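You operate a simulated robot arm through the tools that you are given. There is no shell and no other tool.

The job below is to be done with a simulated robot arm. You get a single attempt, and the scene is never put back.

Task
Run the magnet into the coil and out again to show both kicks.
Fine: coil lever ON first and OFF at the end, carrier at IN, then back at OUT, magnet left in its cradle, zero knob left alone. Where these are worked on the way, their far stop is far enough and under half their travel is too little: coil lever.
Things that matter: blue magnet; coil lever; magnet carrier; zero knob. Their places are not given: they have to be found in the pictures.

The check looks at the end state, three seconds after you hand in, the way a careful person would. Anything else that was tipped, shoved, dropped, spilled or broken makes it a failure.

Robot
A 7-joint arm with a two-finger parallel gripper, fixed in place. Base frame: the origin is on the floor under the middle of its stand, x ahead of it, y to its left, z up. Units: mm, degrees, N and s.
It reaches about 1112 mm from its shoulder. Its first joint turns from -166.0 to 166.0 degrees. Payload 3.43 kg.
Tool frame: the origin (TCP) lies between the finger pads and is the grasp point; the fingertips stand 34 mm ahead of it; z points along the fingers, y is the line along which they close. The gripper opens to 128 mm. The fingers are 24 mm wide and 12 mm thick; the gripper's body (48 by 130 mm) begins 96 mm behind the TCP.
Orientation is that of the tool frame in the base frame, as a unit quaternion [x, y, z, w]. With the fingers straight down and closing along the base's y, the tool's x points along the base's -x, its y along +y and its z along -z.

Tools
- The arm moves only by the tool drive_tool. Its argument "motion" is a list of rows, each a list of 2 entries, a list of its own where there are three numbers: the shift along the tool's x, y, z in mm, then the turn, a rotation vector about the tool's x, y, z in degrees. In form: [[[dx, dy, dz], [ax, ay, az]], ...]. A call has 1 to 20 rows; each row shifts and turns the commanded pose from where the row before left it, along the tool's axes as they then stand. "grip" is the closure, from 0 (fully open) to 1 (shut), set as the call begins (left out, the last holds). Each row takes 0.2 s and may step no farther than 50 mm and 8.6 degrees from the row before; otherwise, or with a gripper value out of range, the whole call is refused. Where a pose cannot be reached the arm comes as near as it can. A force on the tool above 60 N (or 10 N above the force at the start of the call, whichever is more), or a blocked arm, ends the call early, and 0.2 s more pass. The fingers move at their own pace (about 153 mm/s each) and stop on an object; they squeeze with about 23 N. The grip force told is the motor's: it shows also when the fingers shut on nothing. Time passes only in rows, and 0.2 s behind the last, so rows that do not move let the fingers close. It gives the time, the measured TCP pose, the force on the tool (base axes), the opening and the grip force at its end, in the units of the frame above (readings bear some noise), with the torque about the TCP (base axes, N m) and any sound that the robot's microphone picked up.
- Cameras (640 x 400 px; columns grow to the right, rows downward): "scene" is fixed at [48.6, 496.8, 1661.9]; the picture's right is [-0.41, -0.91, 0.00], its down [-0.53, 0.24, -0.81] and it looks along [0.74, -0.33, -0.58] (base axes); focal length 320 px, centre (320, 200). "wrist" rides on the gripper at [76, -11, -160] in the tool frame; the picture's right is [0.15, 0.99, 0.00], its down [-0.88, 0.13, -0.46] and it looks along [-0.45, 0.07, 0.89] (tool axes); focal length 234 px, centre (320, 200).
- get_image(camera): a new picture of that camera. No time passes.
- point_at(camera, pixels): for up to 12 pixels [column, row] of the newest picture of that camera ("zoom" is the newest enlarged one), the place [x, y, z] in the base frame of the surface seen there, good to about 2 mm, but the place of the scene camera against the robot may be out by one fixed shift of up to 18 mm in any direction. No time passes.
- enlarge(camera, box): a new picture of the part [left, top, right, bottom] of that camera's present view, enlarged. No time passes.
- job_done(): hands the job in; it is judged then, once.

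Open the gripper and draw the arm clear of the work before you hand the job in, unless the task says otherwise.

The tools are called after ">>>" as a command line: name --argument value ..., lists and objects as JSON in quotes. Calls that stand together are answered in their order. drive_tool: Moves the arm, as the interface text tells. Its arguments: {"type":"object","properties":{"motion":{"type":"array","items":{"type":"array"}},"grip":{"type":"number"}},"required":["motion"]} The other tools are called the same way: get_image (camera) takes a picture; point_at (camera, pixels) gives the place of the surface under pixels of a picture; enlarge (camera, box) takes an enlarged picture of a part of a camera's view; job_done () hands the job in.

At the start:

```text
time: 0.0
tcp_pos: [533.7, 350.6, 1232.1]
tool_rot: [0.0, 1.0, 0.001, -0.002]
force: [0.4, -0.1, 0.2]
ft_torque: [0.0, 0.02, -0.01]
opening: 128.0
gripper_force: 0.0
```

scene: 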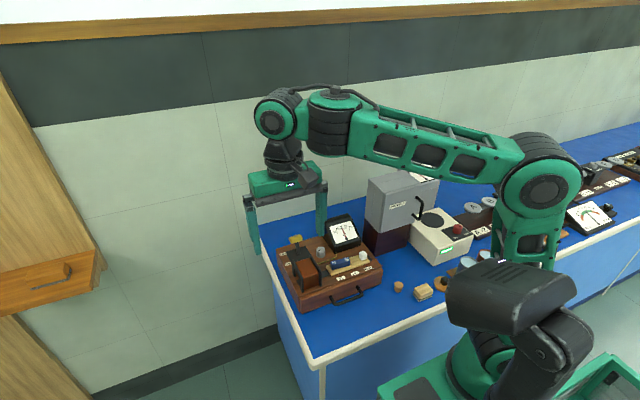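
wrist: 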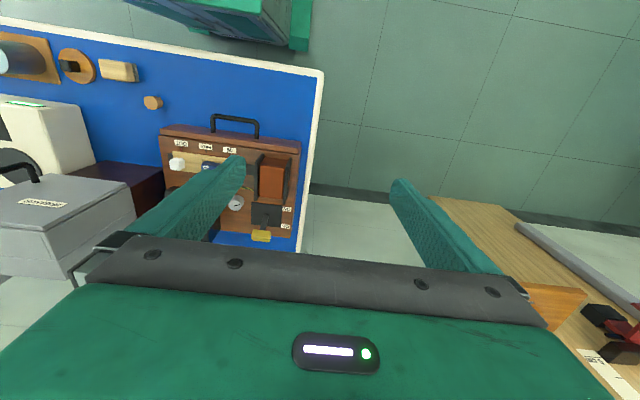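

The board with the coil device is near scene pixels (330,265). I enlarge both views to identify the parts.

>>> enlarge --camera "scene" --box '[260, 200, 400, 320]'

>>> enlarge --camera "wrist" --box '[140, 100, 320, 260]'

```text
3.33 times, centred on (330, 260) of scene
```

zoom: 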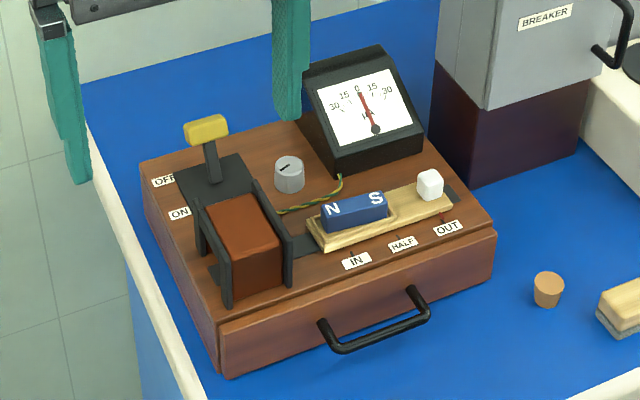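

```text
2.50 times, centred on (230, 180) of wrist
```

zoom: 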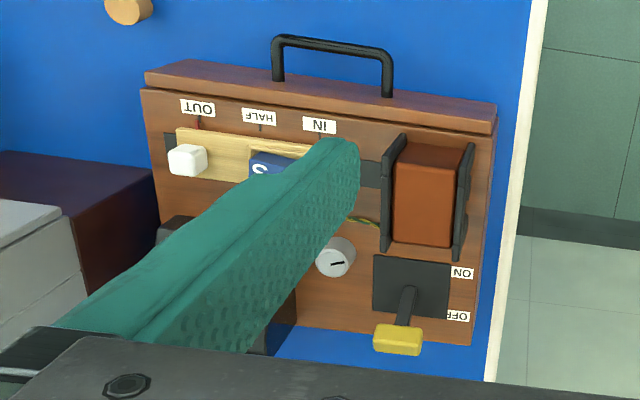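

The zoom from the wrist shows the yellow lever knob at (397,340), the coil at (430,195) and the white carrier knob at (187,160). I take surface places from this zoom.

>>> point_at --camera "zoom" --pixels '[[397, 340], [407, 295], [187, 160], [265, 165], [430, 195], [462, 272], [458, 316], [321, 125], [200, 107], [336, 264], [300, 100], [420, 315]]'

>>> point_at --camera "scene" --pixels '[[305, 239], [306, 250], [362, 256], [339, 263], [310, 268], [320, 252], [299, 263], [296, 255], [338, 278], [358, 269], [348, 274], [330, 268]]'

```text
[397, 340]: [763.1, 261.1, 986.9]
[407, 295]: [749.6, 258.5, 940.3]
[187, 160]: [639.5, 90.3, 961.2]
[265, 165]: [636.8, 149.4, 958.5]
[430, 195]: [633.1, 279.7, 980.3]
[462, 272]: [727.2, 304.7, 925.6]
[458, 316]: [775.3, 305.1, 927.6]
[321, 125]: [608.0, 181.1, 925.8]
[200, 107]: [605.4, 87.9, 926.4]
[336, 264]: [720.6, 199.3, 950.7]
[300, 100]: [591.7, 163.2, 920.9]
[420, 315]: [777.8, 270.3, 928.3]
```

```text
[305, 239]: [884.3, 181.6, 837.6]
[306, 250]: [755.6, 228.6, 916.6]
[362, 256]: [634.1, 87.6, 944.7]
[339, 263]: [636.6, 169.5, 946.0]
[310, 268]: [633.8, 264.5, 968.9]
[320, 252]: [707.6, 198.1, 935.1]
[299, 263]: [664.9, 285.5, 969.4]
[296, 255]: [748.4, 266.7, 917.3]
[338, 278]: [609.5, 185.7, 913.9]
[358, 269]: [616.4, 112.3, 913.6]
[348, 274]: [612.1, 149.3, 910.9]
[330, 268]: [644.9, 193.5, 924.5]
```

The lever knob is near (763,261,987) and the carrier knob near (640,90,961). I look over the neighbours' heights (breaker cabinet, meter, coil flanges) before moving nearer.

>>> get_image --camera "wrist"

>>> point_at --camera "scene" --pixels '[[372, 182], [400, 205], [435, 182], [404, 230], [340, 225], [352, 240], [333, 215], [386, 180], [416, 212], [370, 215]]'

>>> point_at --camera "wrist" --pixels '[[10, 180], [60, 195], [120, 185], [78, 275], [30, 215], [225, 118], [250, 122], [320, 75], [255, 155], [290, 160], [160, 130], [298, 142]]'

```text
taken
```

wrist: 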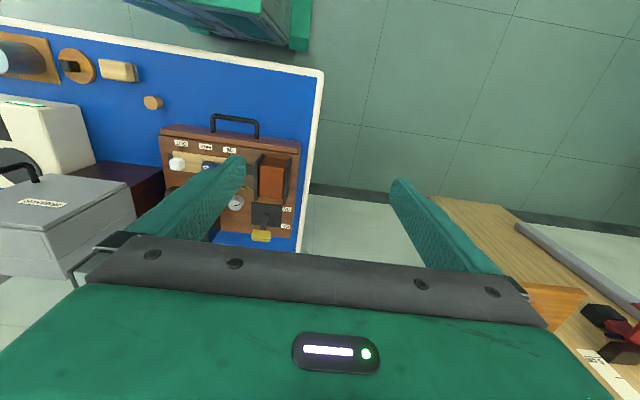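

```text
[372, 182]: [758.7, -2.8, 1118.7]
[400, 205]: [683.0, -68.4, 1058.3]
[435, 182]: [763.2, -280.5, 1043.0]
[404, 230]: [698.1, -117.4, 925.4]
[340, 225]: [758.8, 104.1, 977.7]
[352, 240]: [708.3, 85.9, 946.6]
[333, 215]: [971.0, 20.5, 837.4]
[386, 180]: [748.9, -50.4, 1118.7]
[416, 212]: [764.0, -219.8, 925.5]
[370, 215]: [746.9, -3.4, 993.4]
```

```text
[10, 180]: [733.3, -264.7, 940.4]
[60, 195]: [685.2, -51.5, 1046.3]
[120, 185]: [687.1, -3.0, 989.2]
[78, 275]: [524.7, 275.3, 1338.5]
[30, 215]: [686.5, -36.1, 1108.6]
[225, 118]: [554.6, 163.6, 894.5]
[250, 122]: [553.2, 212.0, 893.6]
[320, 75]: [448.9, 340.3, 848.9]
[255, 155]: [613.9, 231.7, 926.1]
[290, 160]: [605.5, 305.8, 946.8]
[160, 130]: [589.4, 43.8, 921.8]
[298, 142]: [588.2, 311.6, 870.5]
```

The breaker cabinet stands at x>686, y<0 with its top near z 1130, so it stays clear of the lever and coil. I move to about (700,262,1130) with the fingers open to view the lever from close by.

>>> drive_tool --motion '[[[-33.3, -17.7, 20.4], [0, 0, 0]], [[-33.3, -17.7, 20.4], [0, 0, 0]], [[-33.3, -17.7, 20.4], [0, 0, 0]], [[-33.3, -17.7, 20.4], [0, 0, 0]], [[-33.3, -17.7, 20.4], [0, 0, 0]], [[0, 0, 0], [0, 0, 0]]]' --grip 0

>>> get_image --camera "wrist"

>>> get_image --camera "scene"

```text
time: 1.4
tcp_pos: [688.1, 263.6, 1136.5]
tool_rot: [-0.001, 1.0, 0.002, 0.004]
force: [-0.3, 0.7, 0.4]
ft_torque: [-0.02, -0.01, 0.0]
opening: 127.9
gripper_force: 0.1
```

```text
taken
```

wrist: 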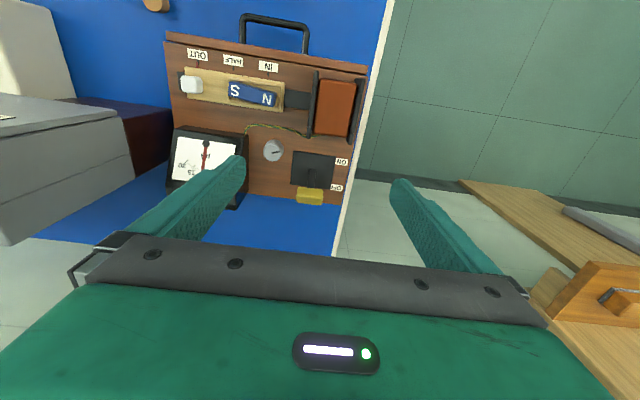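

```text
taken
```

scene: 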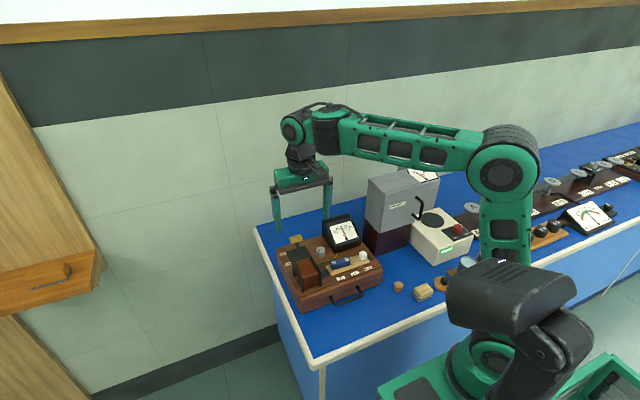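

The board is now clearly in view, with the lever at wrist pixel (310,195) and the carrier knob at (191,84). I enlarge the wrist view for precise points.

>>> enlarge --camera "wrist" --box '[160, 30, 370, 215]'

```text
2.16 times, centred on (265, 122) of wrist
```

zoom: 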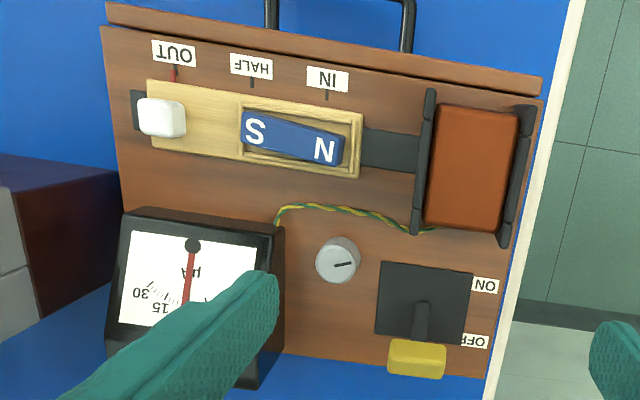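

The zoom shows the lever knob at (417,358), its shaft at (422,320), carrier knob at (162,118), magnet corners and coil flanges. I query their places.

>>> point_at --camera "zoom" --pixels '[[394, 352], [440, 360], [417, 345], [417, 370], [423, 305], [419, 330], [384, 265], [470, 275], [380, 335], [484, 285], [474, 341], [338, 244]]'

>>> point_at --camera "zoom" --pixels '[[145, 102], [180, 104], [145, 130], [178, 132], [243, 115], [342, 138], [243, 150], [335, 163], [355, 150], [428, 95], [416, 228], [470, 165]]'

>>> point_at --camera "zoom" --pixels '[[390, 150], [140, 110], [200, 110], [200, 150], [176, 70], [328, 92], [525, 110], [505, 240], [433, 110], [424, 220], [358, 175], [152, 82]]'

```text
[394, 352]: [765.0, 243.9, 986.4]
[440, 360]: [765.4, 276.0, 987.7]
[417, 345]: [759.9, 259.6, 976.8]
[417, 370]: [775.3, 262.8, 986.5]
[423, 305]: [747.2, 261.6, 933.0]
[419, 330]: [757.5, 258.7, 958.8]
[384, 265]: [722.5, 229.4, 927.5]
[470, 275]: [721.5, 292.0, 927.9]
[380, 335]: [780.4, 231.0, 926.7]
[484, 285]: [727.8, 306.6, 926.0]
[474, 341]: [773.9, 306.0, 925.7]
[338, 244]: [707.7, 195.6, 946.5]
```

```text
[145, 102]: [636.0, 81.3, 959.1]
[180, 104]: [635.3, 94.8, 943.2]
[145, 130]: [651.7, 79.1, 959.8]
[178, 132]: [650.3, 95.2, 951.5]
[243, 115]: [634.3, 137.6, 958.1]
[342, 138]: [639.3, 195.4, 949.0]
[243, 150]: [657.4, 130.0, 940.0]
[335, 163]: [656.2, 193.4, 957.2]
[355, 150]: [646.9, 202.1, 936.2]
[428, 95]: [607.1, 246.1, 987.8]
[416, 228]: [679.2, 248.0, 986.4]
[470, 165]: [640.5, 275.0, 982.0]
```

```text
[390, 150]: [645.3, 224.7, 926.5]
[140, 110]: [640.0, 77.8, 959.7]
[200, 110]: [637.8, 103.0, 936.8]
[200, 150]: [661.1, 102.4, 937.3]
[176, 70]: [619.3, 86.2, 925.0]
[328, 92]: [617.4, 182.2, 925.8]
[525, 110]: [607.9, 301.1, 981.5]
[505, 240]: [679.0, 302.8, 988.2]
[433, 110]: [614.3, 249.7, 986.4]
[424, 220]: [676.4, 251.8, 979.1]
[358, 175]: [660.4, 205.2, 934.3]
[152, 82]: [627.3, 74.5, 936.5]
```

The lever knob centre is about (766,260,983), pivot near (750,927); ON label at x≈728, OFF at x≈774. I wait one row to see whether the arm pose has settled before planning exact steps.

>>> drive_tool --motion '[[[0, 0, 0], [0, 0, 0]], [[0, 0, 0], [0, 0, 0]]]'

```text
time: 2.0
tcp_pos: [688.4, 263.2, 1137.9]
tool_rot: [0.001, 1.0, 0.002, 0.004]
force: [-0.3, 0.0, -1.1]
ft_torque: [0.02, -0.01, -0.02]
opening: 128.2
gripper_force: 0.1
```

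The arm settled at (688,263,1138), a bit short of the command, so I will proceed stepwise with feedback. I move forward over the lever to about (766,260,1080) with the fingers half open.

>>> drive_tool --motion '[[[-26, -1, 0], [0, 0, 0]], [[-26, -1, 0], [0, 0, 0]], [[-26, -1, 0], [0, 0, 0]], [[0, 0, 29], [0, 0, 0]], [[0, 0, 29], [0, 0, 0]], [[0, 0, 0], [0, 0, 0]], [[0, 0, 0], [0, 0, 0]]]' --grip 0.5

>>> get_image --camera "wrist"

>>> get_image --camera "scene"

```text
time: 3.6
tcp_pos: [766.5, 262.9, 1079.2]
tool_rot: [0.0, 1.0, 0.0, 0.004]
force: [0.2, 0.4, 0.0]
ft_torque: [0.01, -0.03, 0.0]
opening: 63.9
gripper_force: 0.2
```

```text
taken
```

wrist: 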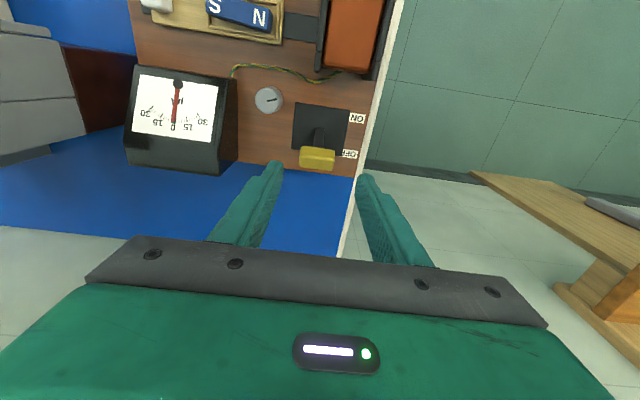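

```text
taken
```

scene: 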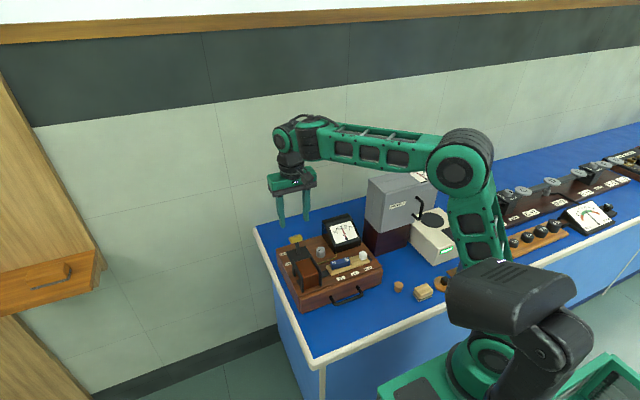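

Now the lever knob is at wrist pixel (318,157) between the fingers. I measure it precisely from this nearer view.

>>> enlarge --camera "wrist" --box '[260, 90, 380, 180]'

```text
4.44 times, centred on (320, 135) of wrist
```

zoom: 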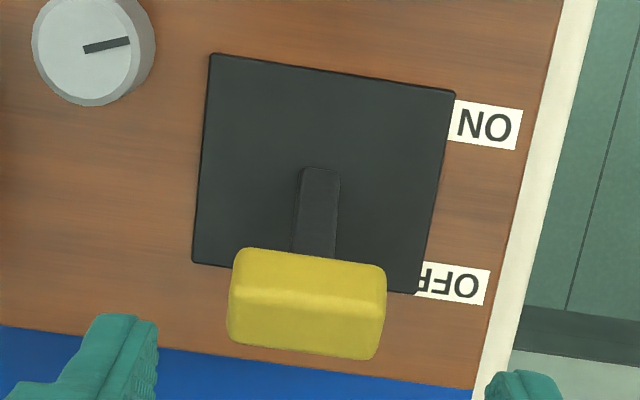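

>>> point_at --camera "zoom" --pixels '[[240, 260], [375, 275], [308, 270], [308, 300], [308, 325], [308, 345], [237, 330], [375, 345], [319, 180], [317, 210], [316, 240], [308, 290]]'

```text
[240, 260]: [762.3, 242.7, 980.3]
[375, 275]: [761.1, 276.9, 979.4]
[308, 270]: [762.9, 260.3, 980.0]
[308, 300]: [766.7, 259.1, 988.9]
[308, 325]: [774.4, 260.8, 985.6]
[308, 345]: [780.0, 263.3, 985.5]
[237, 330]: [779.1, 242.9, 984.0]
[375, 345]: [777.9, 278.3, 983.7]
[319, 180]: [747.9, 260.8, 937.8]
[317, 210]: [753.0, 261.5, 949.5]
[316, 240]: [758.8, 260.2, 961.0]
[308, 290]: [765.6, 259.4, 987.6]
```

The knob centre is about (770,260,981), 36 mm wide along y. I lower the open fingers around it to TCP (770,260,984).

>>> drive_tool --motion '[[[-4, -3, 10], [0, 0, 0]], [[0, 0, 25], [0, 0, 0]], [[0, 0, 25], [0, 0, 0]], [[0, 0, 20], [0, 0, 0]], [[0, 0, 15], [0, 0, 0]], [[0, 0, 0], [0, 0, 0]]]' --grip 0.5

>>> get_image --camera "wrist"

>>> enlarge --camera "scene" --box '[260, 180, 400, 300]'

```text
time: 5.0
tcp_pos: [769.8, 257.4, 986.9]
tool_rot: [0.0, 1.0, 0.001, 0.004]
force: [0.3, -0.2, 0.1]
ft_torque: [-0.02, -0.03, -0.03]
opening: 63.9
gripper_force: 0.2
```

```text
taken
```

wrist: 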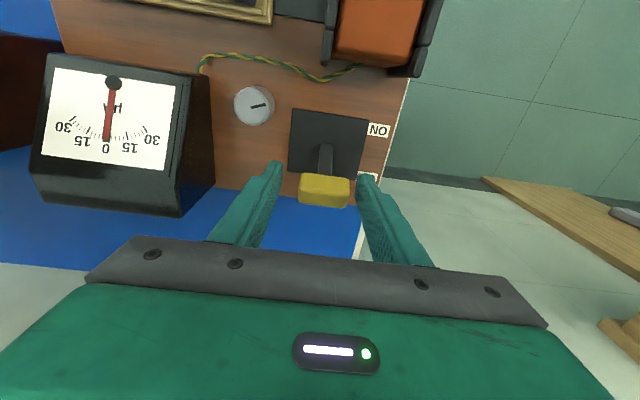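

```text
3.33 times, centred on (330, 240) of scene
```

zoom: 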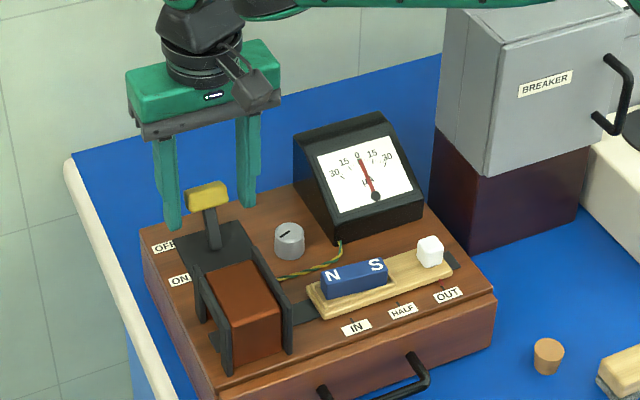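

The knob at wrist pixel (324,190) lies between the pads. I shift 2.6 mm in +y to centre on it, and then close the fingers.

>>> drive_tool --motion '[[[0, 2.6, 2], [0, 0, 0]], [[0, 0, 0], [0, 0, 0]]]'

>>> drive_tool --motion '[[[0, 0, 0], [0, 0, 0]], [[0, 0, 0], [0, 0, 0]]]' --grip 1

```text
time: 5.6
tcp_pos: [771.4, 260.1, 985.0]
tool_rot: [0.001, 1.0, 0.0, 0.003]
force: [-0.8, 0.1, 0.5]
ft_torque: [0.01, -0.01, 0.0]
opening: 63.8
gripper_force: 0.0
```

```text
time: 6.2
tcp_pos: [770.9, 259.4, 985.7]
tool_rot: [0.0, 1.0, 0.001, 0.004]
force: [0.3, -1.4, -0.8]
ft_torque: [-0.32, -0.12, -0.02]
opening: 40.0
gripper_force: 45.3
```

The knob is held (opening 40 mm, 45 N). I now swing it along its arc toward ON (base −x), about 41 mm over the top.

>>> drive_tool --motion '[[[6.6, 0, -2.2], [0, 0, 0]], [[7, 0, -1.35], [0, 0, 0]], [[7, 0, -0.45], [0, 0, 0]], [[7, 0, 0.45], [0, 0, 0]], [[7, 0, 1.35], [0, 0, 0]], [[6.6, 0, 2.2], [0, 0, 0]], [[0, 0, 0], [0, 0, 0]]]'

>>> get_image --camera "wrist"

>>> enlarge --camera "scene" --box '[260, 180, 400, 300]'

```text
time: 7.8
tcp_pos: [727.8, 259.4, 985.5]
tool_rot: [0.001, 1.0, 0.001, 0.006]
force: [17.8, -0.1, 32.3]
ft_torque: [0.12, -1.62, -0.16]
opening: 40.1
gripper_force: 45.0
```

```text
taken
```

wrist: 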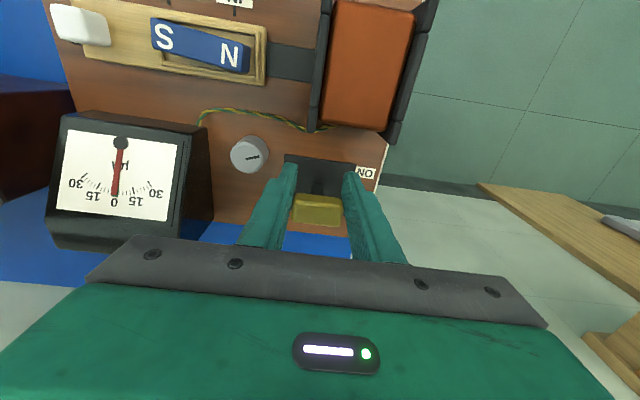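

```text
3.33 times, centred on (330, 240) of scene
```

zoom: 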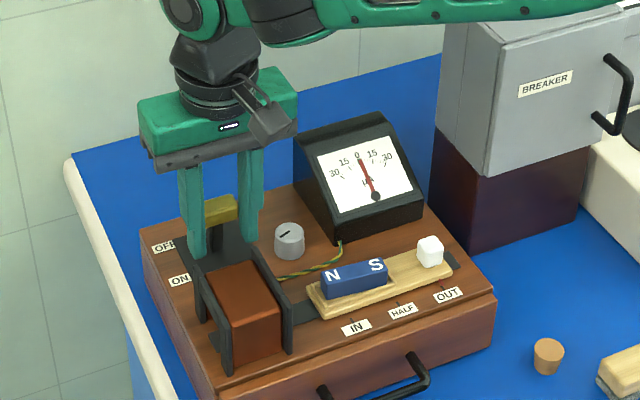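

Reaction force on the tool is 18 N in +x and 32 N up, so the lever resists; the knob at wrist (316,212) looks to lag the fingers. I measure where it is.

>>> enlarge --camera "wrist" --box '[260, 130, 380, 250]'

```text
3.33 times, centred on (320, 190) of wrist
```

zoom: 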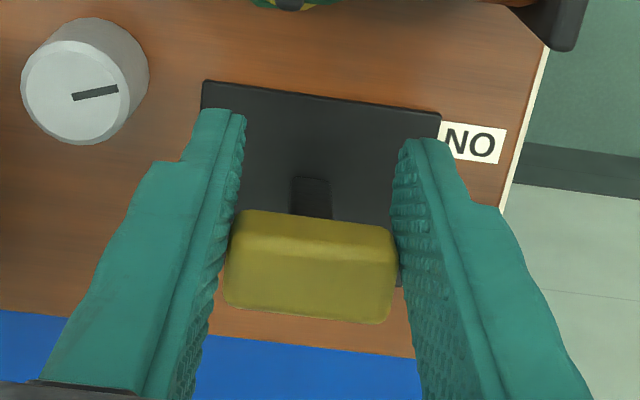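

>>> point_at --camera "zoom" --pixels '[[310, 225], [310, 245], [310, 255], [310, 270], [310, 290], [310, 312], [311, 185], [311, 200], [311, 212]]'

```text
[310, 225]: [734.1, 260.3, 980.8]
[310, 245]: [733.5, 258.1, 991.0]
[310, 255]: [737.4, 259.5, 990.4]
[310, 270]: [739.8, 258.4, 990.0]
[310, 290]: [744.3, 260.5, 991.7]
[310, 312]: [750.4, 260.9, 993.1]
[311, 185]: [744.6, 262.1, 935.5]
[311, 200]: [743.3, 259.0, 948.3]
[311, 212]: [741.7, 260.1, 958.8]
```

The knob moved to about (742,260,985), only some 8° past upright, while the fingers slipped along it. I release gently, rise, and will then push it from its +x side with closed fingers.

>>> drive_tool --motion '[[[0, 0, 0], [0, 0, 0]], [[0, 0, -20], [0, 0, 0]], [[0, 0, -25], [0, 0, 0]], [[0, 0, -25], [0, 0, 0]], [[0, 0, 0], [0, 0, 0]]]' --grip 0.58

>>> get_image --camera "wrist"

>>> enlarge --camera "wrist" --box '[240, 80, 390, 200]'

```text
time: 9.0
tcp_pos: [729.1, 260.9, 1053.0]
tool_rot: [0.0, 1.0, 0.001, 0.004]
force: [-0.1, 0.2, 0.5]
ft_torque: [-0.01, 0.04, 0.0]
opening: 53.8
gripper_force: 0.0
```

```text
taken
```

wrist: 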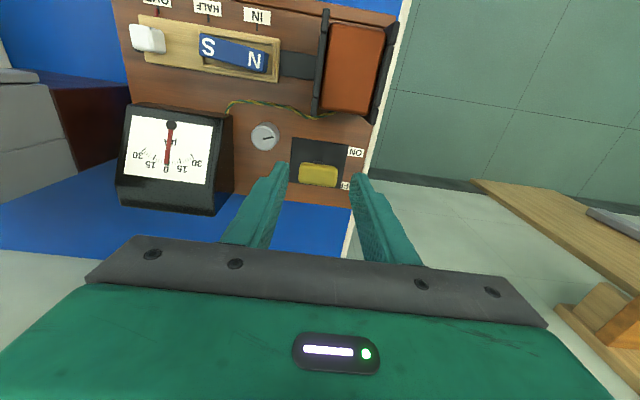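

```text
3.33 times, centred on (315, 140) of wrist
```

zoom: 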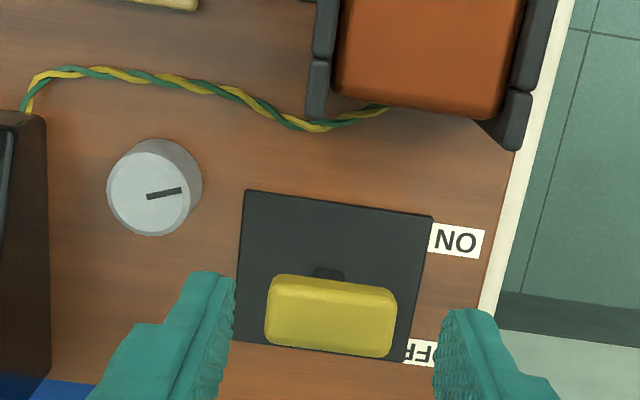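

The lever stayed where I let go. I measure the knob now to plan the push from +x.

>>> point_at --camera "zoom" --pixels '[[330, 283], [330, 290], [330, 300], [330, 320], [330, 345], [275, 345], [388, 350], [330, 275], [340, 152], [520, 140], [315, 110], [155, 160]]'

```text
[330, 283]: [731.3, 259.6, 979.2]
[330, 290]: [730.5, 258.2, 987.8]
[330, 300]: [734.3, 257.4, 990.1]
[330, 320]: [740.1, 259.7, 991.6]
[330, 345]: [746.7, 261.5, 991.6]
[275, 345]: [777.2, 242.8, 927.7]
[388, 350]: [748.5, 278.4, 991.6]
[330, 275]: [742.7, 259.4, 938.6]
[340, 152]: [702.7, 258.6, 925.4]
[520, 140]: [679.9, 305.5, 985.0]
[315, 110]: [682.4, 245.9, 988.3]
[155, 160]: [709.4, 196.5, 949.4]
```

The knob now spans x 730–750 with its top at z 991. I move to x≈777, shut the fingers, and go down behind it on the +x side with the tips at about z 970.

>>> drive_tool --motion '[[[-24, 0, 0], [0, 0, 0]], [[-24, 0, 0], [0, 0, 0]], [[0, 0, 0], [0, 0, 0]], [[0, 0, 25], [0, 0, 0]], [[0, 0, 24], [0, 0, 0]], [[0, 0, 0], [0, 0, 0]]]' --grip 1

>>> get_image --camera "wrist"

```text
time: 10.4
tcp_pos: [777.1, 261.5, 1004.0]
tool_rot: [0.001, 1.0, 0.0, 0.004]
force: [-0.3, 0.1, -0.3]
ft_torque: [0.0, 0.0, 0.01]
opening: 0.0
gripper_force: 23.0
```

```text
taken
```

wrist: 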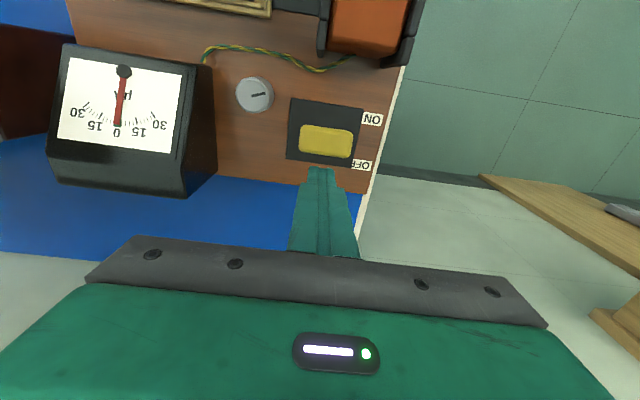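

The shut fingers stand behind the knob (tip at wrist (320,170), knob at (325,140)). I push −x in small steps to about x 748, watching the force.

>>> drive_tool --motion '[[[5, 0, 0], [0, 0, 0]], [[5, 0, 0], [0, 0, 0]], [[5, 0, 0], [0, 0, 0]], [[4, 0, 0], [0, 0, 0]], [[4, 0, 0], [0, 0, 0]], [[3, 0, 0], [0, 0, 0]], [[3, 0, 0], [0, 0, 0]], [[0, 0, 0], [0, 0, 0]]]'

>>> get_image --camera "wrist"

>>> enlarge --camera "wrist" --box '[240, 80, 390, 200]'

```text
time: 12.2
tcp_pos: [753.1, 262.3, 1005.0]
tool_rot: [0.002, 1.0, 0.002, 0.008]
force: [47.8, 7.8, 8.4]
ft_torque: [-0.28, -1.5, -0.04]
opening: 0.2
gripper_force: 23.2
```

```text
taken
```

wrist: 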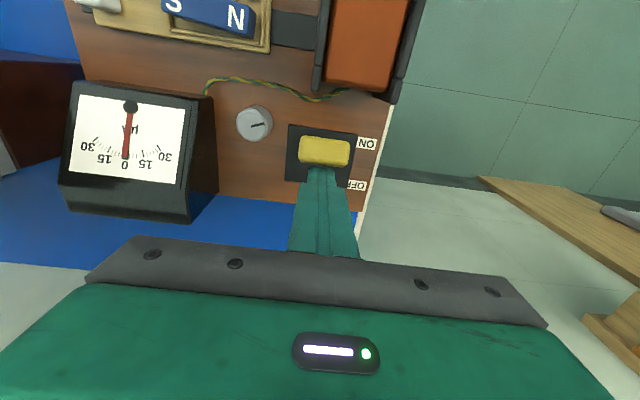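

```text
3.33 times, centred on (315, 140) of wrist
```

zoom: 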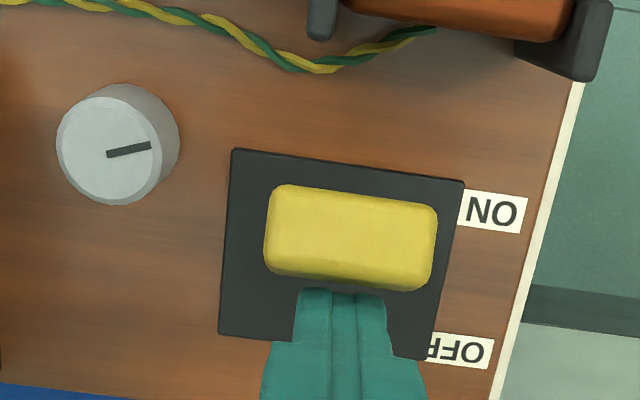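

The push stopped at x≈753 with 48 N, which looks like the ON stop. I measure the knob to confirm it.

>>> point_at --camera "zoom" --pixels '[[350, 195], [350, 210], [350, 230], [350, 250], [350, 265], [350, 280], [275, 200], [430, 215]]'

```text
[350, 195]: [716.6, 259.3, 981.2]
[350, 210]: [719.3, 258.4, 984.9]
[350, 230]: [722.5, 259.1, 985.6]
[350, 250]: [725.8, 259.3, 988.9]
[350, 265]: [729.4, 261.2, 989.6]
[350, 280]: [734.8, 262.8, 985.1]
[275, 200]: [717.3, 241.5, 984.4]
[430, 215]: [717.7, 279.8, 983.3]
```

The knob's top face now leans about 25° toward −x (717,981)→(732,989), mirror of the OFF pose, so the lever is at its ON stop. I back off in +x, rise, and check that it stays.

>>> drive_tool --motion '[[[-8, 0, 0], [0, 0, 0]], [[-10, 0, 0], [0, 0, 0]], [[0, 0, -40], [0, 0, 0]], [[0, 0, -45], [0, 0, 0]], [[0, 0, 0], [0, 0, 0]]]'

>>> get_image --camera "wrist"

>>> enlarge --camera "scene" --box '[260, 180, 400, 300]'

```text
time: 13.4
tcp_pos: [763.8, 257.6, 1090.2]
tool_rot: [0.0, 1.0, 0.001, 0.004]
force: [0.1, 0.5, -0.1]
ft_torque: [0.02, 0.02, 0.0]
opening: 0.0
gripper_force: 22.9
```

```text
taken
```

wrist: 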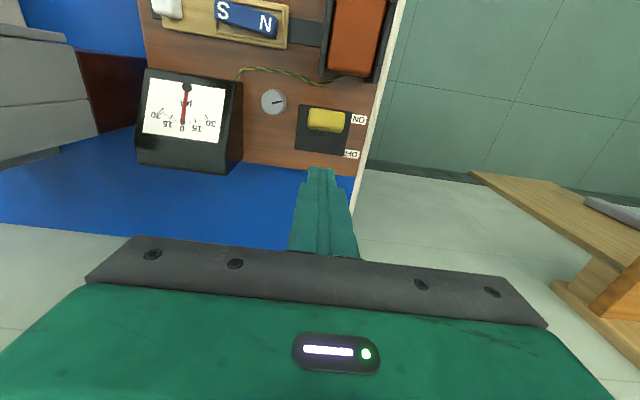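

```text
3.33 times, centred on (330, 240) of scene
```

zoom: 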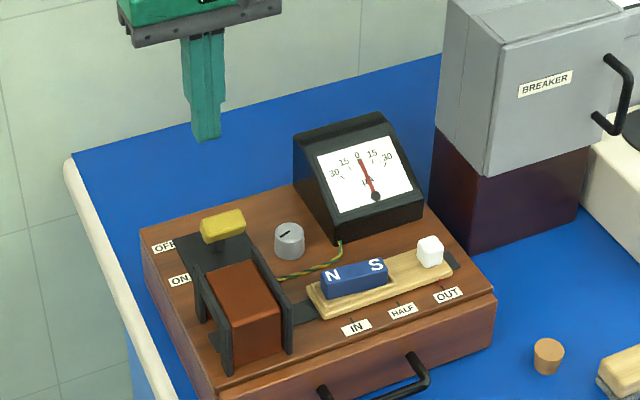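

The lever rests at ON. I now travel −x over the coil and then −y to about (640,100,1090), above the carrier knob, opening the fingers a little.

>>> drive_tool --motion '[[[41, 0, 0], [0, 0, 0]], [[41, 0, 0], [0, 0, 0]], [[41, 0, 0], [0, 0, 0]], [[0, -40, 0], [0, 0, 0]], [[0, -40, 0], [0, 0, 0]], [[0, -40, 0], [0, 0, 0]], [[0, -40, 0], [0, 0, 0]], [[0, 0, 0], [0, 0, 0]], [[0, 0, 0], [0, 0, 0]]]' --grip 0.75

>>> get_image --camera "wrist"

>>> enlarge --camera "wrist" --box '[200, 60, 440, 210]'

```text
time: 15.4
tcp_pos: [643.0, 104.1, 1087.4]
tool_rot: [0.0, 1.0, 0.001, 0.005]
force: [0.3, 0.2, 1.3]
ft_torque: [0.03, -0.02, -0.03]
opening: 32.3
gripper_force: 0.0
```

```text
taken
```

wrist: 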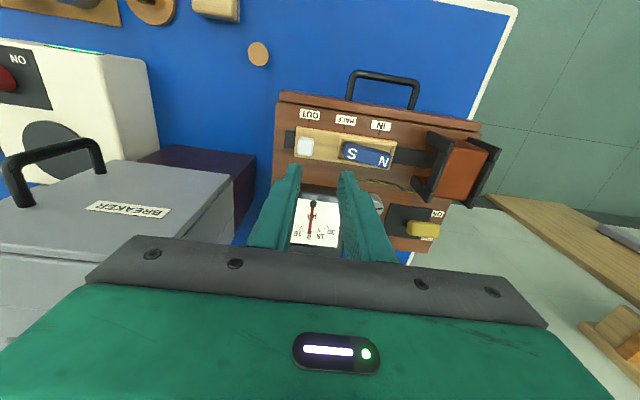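

```text
2.67 times, centred on (320, 135) of wrist
```

zoom: 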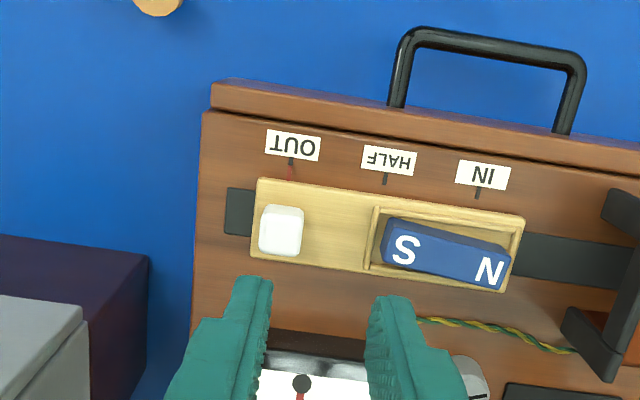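

The carrier knob is at zoom (281,230), magnet tilted slightly but inside its cradle. I measure the knob, cradle and coil opening.

>>> point_at --camera "zoom" --pixels '[[265, 208], [298, 210], [263, 245], [296, 250], [281, 230], [388, 222], [385, 260], [512, 252], [503, 288], [375, 240], [330, 230], [450, 255]]'

>>> point_at --camera "zoom" --pixels '[[620, 200], [605, 225], [575, 315], [610, 370], [620, 260], [600, 260], [238, 205], [228, 235], [290, 160], [478, 190], [384, 180], [260, 182]]'

>>> enlarge --camera "wrist" --box '[390, 110, 510, 210]'

```text
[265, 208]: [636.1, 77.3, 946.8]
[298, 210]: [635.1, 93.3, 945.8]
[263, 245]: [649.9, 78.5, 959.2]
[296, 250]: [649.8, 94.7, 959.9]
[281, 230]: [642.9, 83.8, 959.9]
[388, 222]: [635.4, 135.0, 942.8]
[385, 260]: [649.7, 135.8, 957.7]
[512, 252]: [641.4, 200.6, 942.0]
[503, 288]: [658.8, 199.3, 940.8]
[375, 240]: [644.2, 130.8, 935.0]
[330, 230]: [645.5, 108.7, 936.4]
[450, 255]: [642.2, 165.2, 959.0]
```

```text
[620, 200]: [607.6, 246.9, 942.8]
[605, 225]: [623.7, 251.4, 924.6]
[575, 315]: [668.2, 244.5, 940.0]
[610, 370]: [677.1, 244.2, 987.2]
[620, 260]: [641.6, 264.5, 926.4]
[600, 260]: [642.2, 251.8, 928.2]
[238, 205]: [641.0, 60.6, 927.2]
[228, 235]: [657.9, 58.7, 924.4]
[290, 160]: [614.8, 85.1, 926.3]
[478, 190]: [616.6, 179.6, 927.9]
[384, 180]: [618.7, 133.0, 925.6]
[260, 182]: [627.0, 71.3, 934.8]
```

```text
4.00 times, centred on (450, 160) of wrist
```

zoom: 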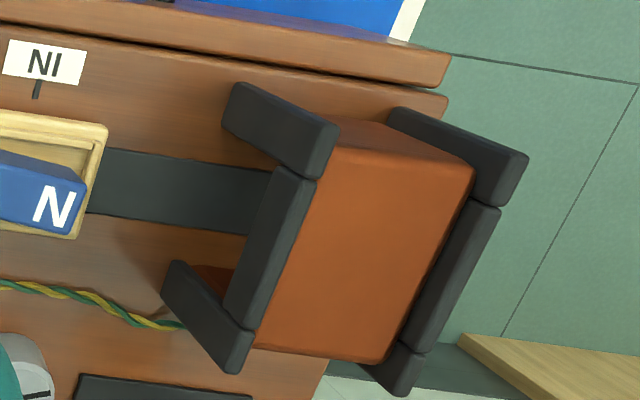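

The coil flange is an open arch, so magnet and cradle can pass. The carrier knob centre is (643,86), top z 960; I move to y 86 and lower to tips just above it first.

>>> drive_tool --motion '[[[0, -18, 0], [0, 0, 0]], [[0, 0, 30], [0, 0, 0]], [[0, 0, 30], [0, 0, 0]], [[0, 0, 24], [0, 0, 0]], [[0, 0, 0], [0, 0, 0]], [[0, 0, 0], [0, 0, 0]]]'

>>> get_image --camera "wrist"

>>> enlarge --camera "wrist" --box '[220, 80, 420, 230]'

```text
time: 16.8
tcp_pos: [642.4, 83.2, 1003.1]
tool_rot: [0.0, 1.0, 0.0, 0.004]
force: [-0.5, 0.1, 0.0]
ft_torque: [0.01, 0.04, 0.0]
opening: 31.8
gripper_force: 0.0
```

```text
taken
```

wrist: 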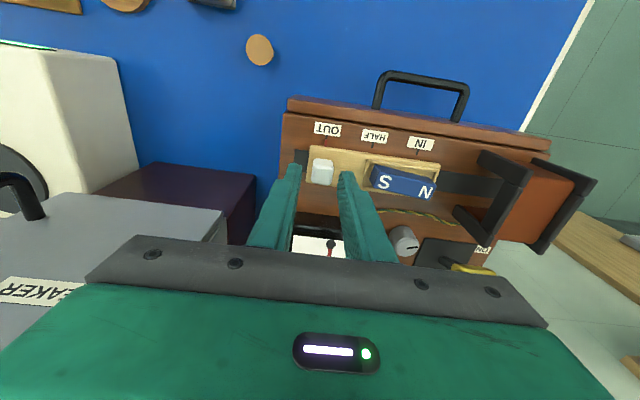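

```text
2.67 times, centred on (320, 155) of wrist
```

zoom: 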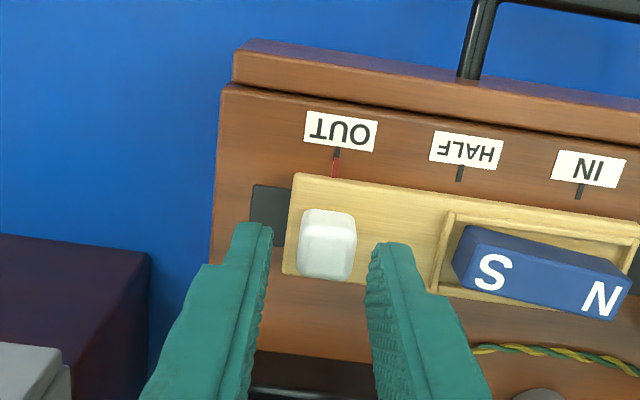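

The knob is nearly centred between the fingers, about 2 mm toward +y. I shift +2 mm and lower to TCP z≈977, then look before closing.

>>> drive_tool --motion '[[[0, 2, 10], [0, 0, 0]], [[0, 0, 10], [0, 0, 0]], [[0, 0, 6], [0, 0, 0]], [[0, 0, 0], [0, 0, 0]], [[0, 0, 0], [0, 0, 0]]]'

>>> get_image --camera "wrist"

>>> enlarge --camera "wrist" --box '[220, 80, 420, 230]'

>>> enlarge --camera "scene" --box '[260, 180, 400, 300]'

```text
time: 18.0
tcp_pos: [642.3, 84.8, 976.2]
tool_rot: [0.0, 1.0, 0.0, 0.004]
force: [-0.5, -0.3, -0.2]
ft_torque: [0.0, 0.01, 0.01]
opening: 32.0
gripper_force: 0.0
```

```text
taken
```

wrist: 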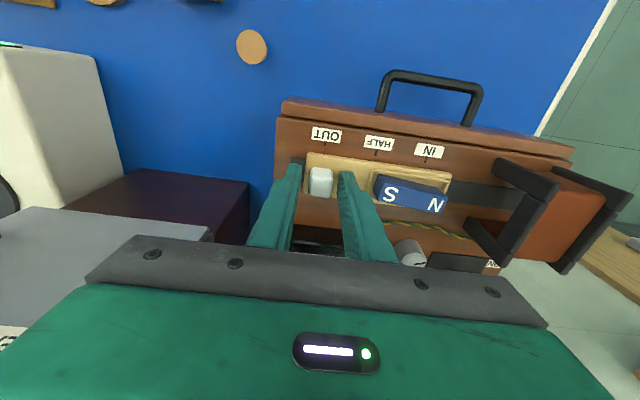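

```text
2.67 times, centred on (320, 155) of wrist
```

zoom: 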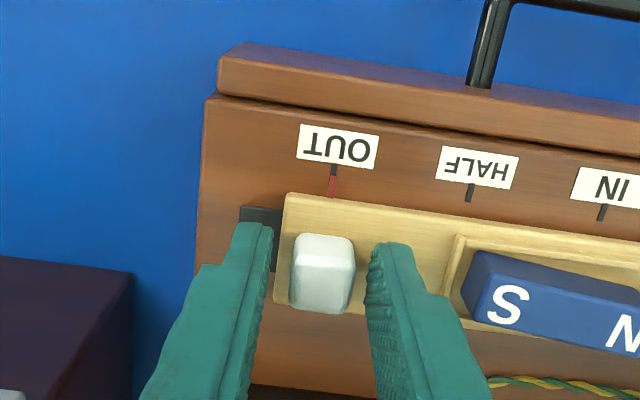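

```text
3.33 times, centred on (330, 240) of scene
```

zoom: 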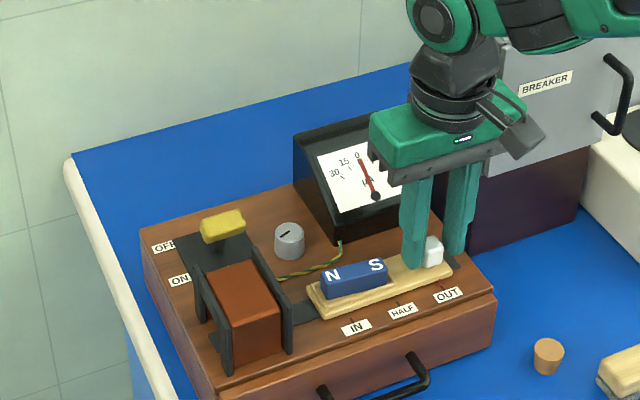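

The fingers straddle the knob with clearance to the magnet. I close on it.

>>> drive_tool --motion '[[[0, 0, 0], [0, 0, 0]], [[0, 0, 0], [0, 0, 0]]]' --grip 1

```text
time: 18.6
tcp_pos: [643.1, 85.5, 976.6]
tool_rot: [-0.001, 1.0, 0.002, 0.005]
force: [-0.3, 9.0, -3.6]
ft_torque: [0.11, -0.31, -0.1]
opening: 20.0
gripper_force: 44.9
```

The knob is held (opening 20 mm). I run the carrier in +y about 94 mm toward IN, with a smooth ramp.

>>> drive_tool --motion '[[[0, 5, 0], [0, 0, 0]], [[0, 12, 0], [0, 0, 0]], [[0, 18, 0], [0, 0, 0]], [[0, 20, 0], [0, 0, 0]], [[0, 18, 0], [0, 0, 0]], [[0, 12, 0], [0, 0, 0]], [[0, 6, 0], [0, 0, 0]], [[0, 3, 0], [0, 0, 0]]]'

>>> get_image --camera "wrist"

>>> enlarge --camera "wrist" --box '[220, 80, 420, 230]'

>>> enlarge --camera "scene" --box '[260, 180, 400, 300]'

```text
time: 20.4
tcp_pos: [642.6, 179.8, 976.9]
tool_rot: [0.0, 1.0, 0.001, 0.003]
force: [-3.4, -1.6, -38.0]
ft_torque: [-0.06, 0.25, -0.13]
opening: 20.0
gripper_force: 45.2
```

```text
taken
```

wrist: 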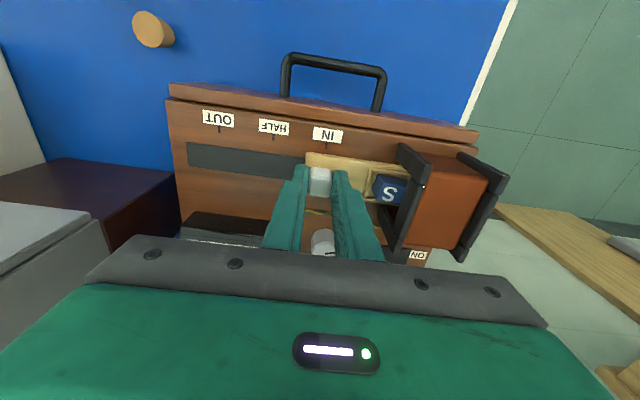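

```text
2.67 times, centred on (320, 155) of wrist
```

zoom: 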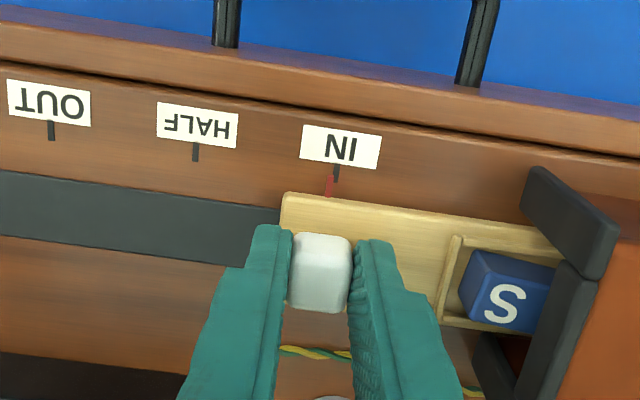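

```text
3.33 times, centred on (330, 240) of scene
```

zoom: 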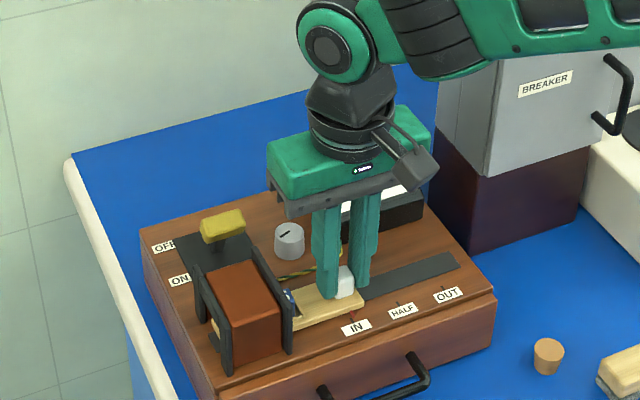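

The carrier's red pointer at zoom (329,187) is ~1–2 mm short of the IN mark (336,173), and the tool feels −38 N in z, so the grip pulls slightly upward. I ease 1 mm down and push 3 mm further to seat it at IN.

>>> drive_tool --motion '[[[0, 1, 0.7], [0, 0, 0]], [[0, 1, 0.3], [0, 0, 0]], [[0, 1, 0], [0, 0, 0]], [[0, 0, 0], [0, 0, 0]]]'

>>> enlarge --camera "wrist" --box '[220, 80, 420, 230]'

```text
time: 21.4
tcp_pos: [642.6, 180.5, 976.9]
tool_rot: [0.001, 1.0, 0.0, 0.003]
force: [-16.4, -16.0, -17.6]
ft_torque: [-0.53, 1.19, 0.06]
opening: 19.8
gripper_force: 45.2
```

```text
2.67 times, centred on (320, 155) of wrist
```

zoom: 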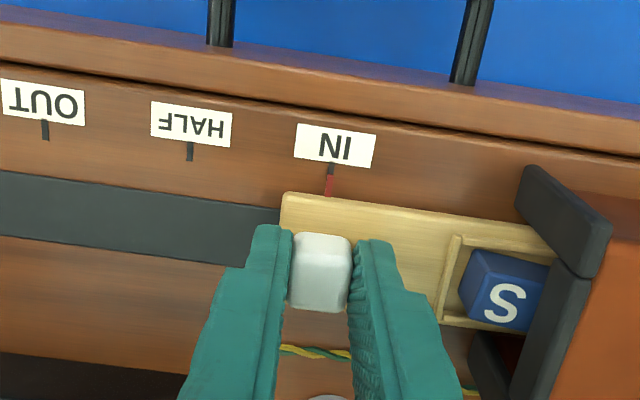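

The pointer now lines up with IN the same way it did with OUT, and the carrier no longer advances (−16 N), so it is at the IN stop. I now draw it back out −y about 96 mm.

>>> drive_tool --motion '[[[0, -5, 0], [0, 0, 0]], [[0, -12, 0], [0, 0, 0]], [[0, -18, 0], [0, 0, 0]], [[0, -20, 0], [0, 0, 0]], [[0, -18, 0], [0, 0, 0]], [[0, -12, 0], [0, 0, 0]], [[0, -7, 0], [0, 0, 0]], [[0, -4, 0], [0, 0, 0]], [[0, 0, 0], [0, 0, 0]]]'

>>> get_image --camera "wrist"

>>> enlarge --camera "wrist" --box '[220, 80, 420, 230]'

>>> enlarge --camera "scene" --box '[260, 180, 400, 300]'

```text
time: 23.4
tcp_pos: [642.5, 86.8, 977.5]
tool_rot: [-0.001, 1.0, 0.0, 0.004]
force: [-4.6, -0.9, -3.6]
ft_torque: [-0.15, 1.38, 0.04]
opening: 19.7
gripper_force: 44.8
```

```text
taken
```

wrist: 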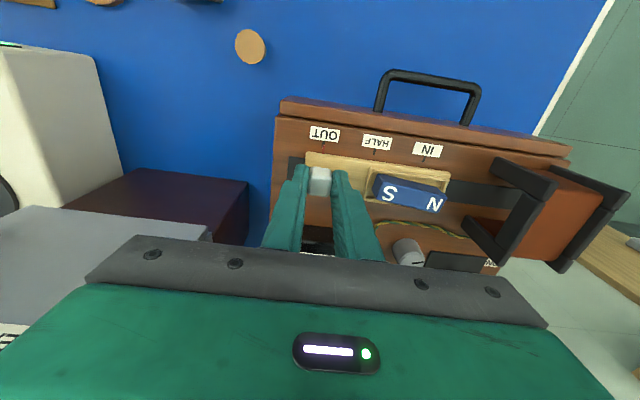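

```text
2.67 times, centred on (320, 155) of wrist
```

zoom: 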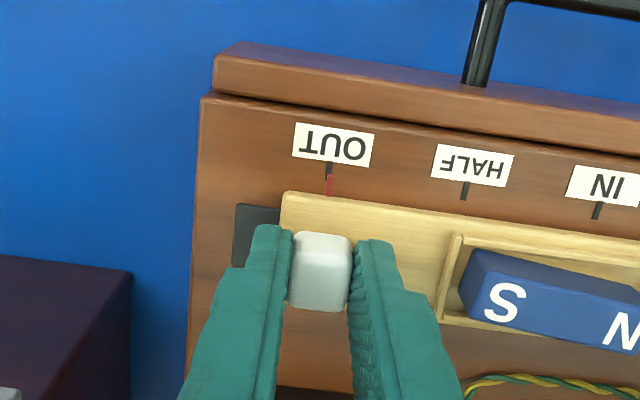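

```text
3.33 times, centred on (330, 240) of scene
```

zoom: 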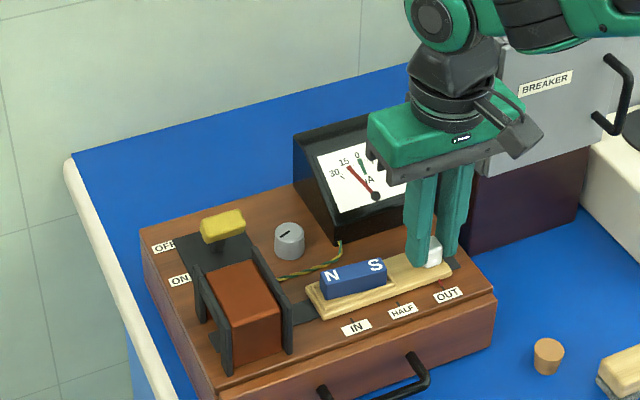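

The needle now shows a kick at the left of the scale. The pointer (330,187) vs the OUT mark (329,170) is about 1 mm short of the initial alignment, so I push 2.5 mm further −y.

>>> drive_tool --motion '[[[0, -1, 0], [0, 0, 0]], [[0, -1, 0], [0, 0, 0]], [[0, -0.8, 0], [0, 0, 0]], [[0, 0, 0], [0, 0, 0]]]'

>>> enlarge --camera "wrist" --box '[220, 80, 420, 230]'

>>> enlarge --camera "scene" --box '[320, 200, 380, 250]'

```text
time: 24.4
tcp_pos: [641.8, 84.3, 977.1]
tool_rot: [-0.002, 1.0, 0.002, 0.006]
force: [-8.2, 19.9, 5.6]
ft_torque: [0.44, 0.48, -0.44]
opening: 20.1
gripper_force: 44.9
```

```text
2.67 times, centred on (320, 155) of wrist
```

zoom: 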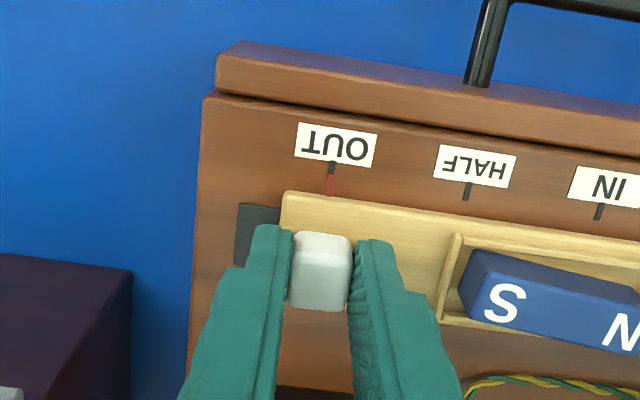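

```text
8.00 times, centred on (350, 225) of scene
```

zoom: 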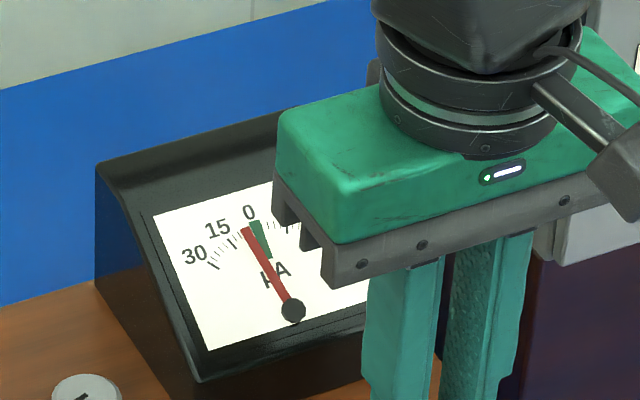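

The carrier is at the OUT stop (20 N reaction) and the needle is decaying to zero. I open the fingers a little and lift straight up.

>>> drive_tool --motion '[[[0, 0, 0], [0, 0, 0]], [[0, 0, 0], [0, 0, 0]], [[0, 0, -25], [0, 0, 0]], [[0, 0, -40], [0, 0, 0]], [[0, 0, -45], [0, 0, 0]], [[0, 0, 0], [0, 0, 0]]]' --grip 0.75

>>> get_image --camera "wrist"

>>> enlarge --camera "wrist" --box '[200, 60, 440, 210]'

```text
time: 25.8
tcp_pos: [642.8, 82.0, 1086.7]
tool_rot: [-0.001, 1.0, 0.0, 0.004]
force: [-0.6, 0.1, 0.0]
ft_torque: [0.03, -0.01, 0.03]
opening: 32.0
gripper_force: 0.1
```

```text
taken
```

wrist: 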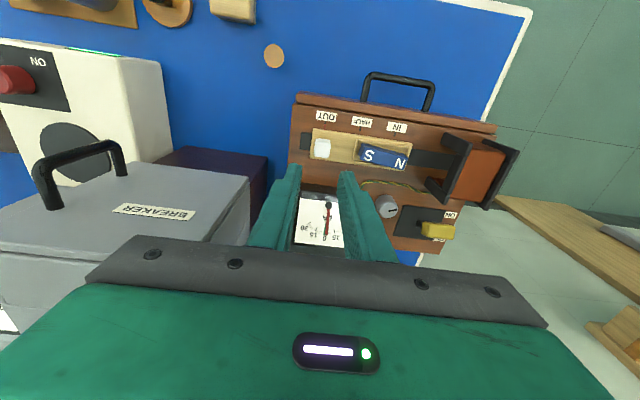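

```text
2.67 times, centred on (320, 135) of wrist
```

zoom: 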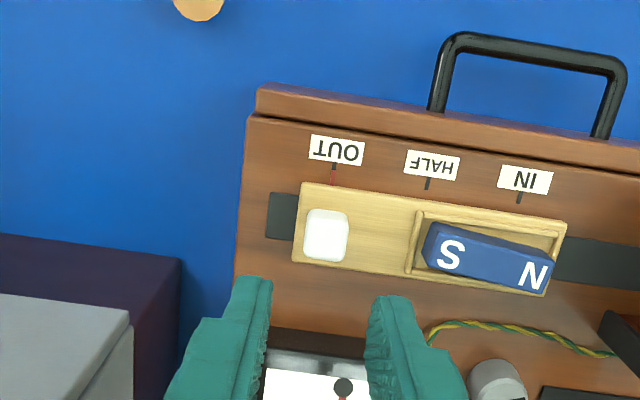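

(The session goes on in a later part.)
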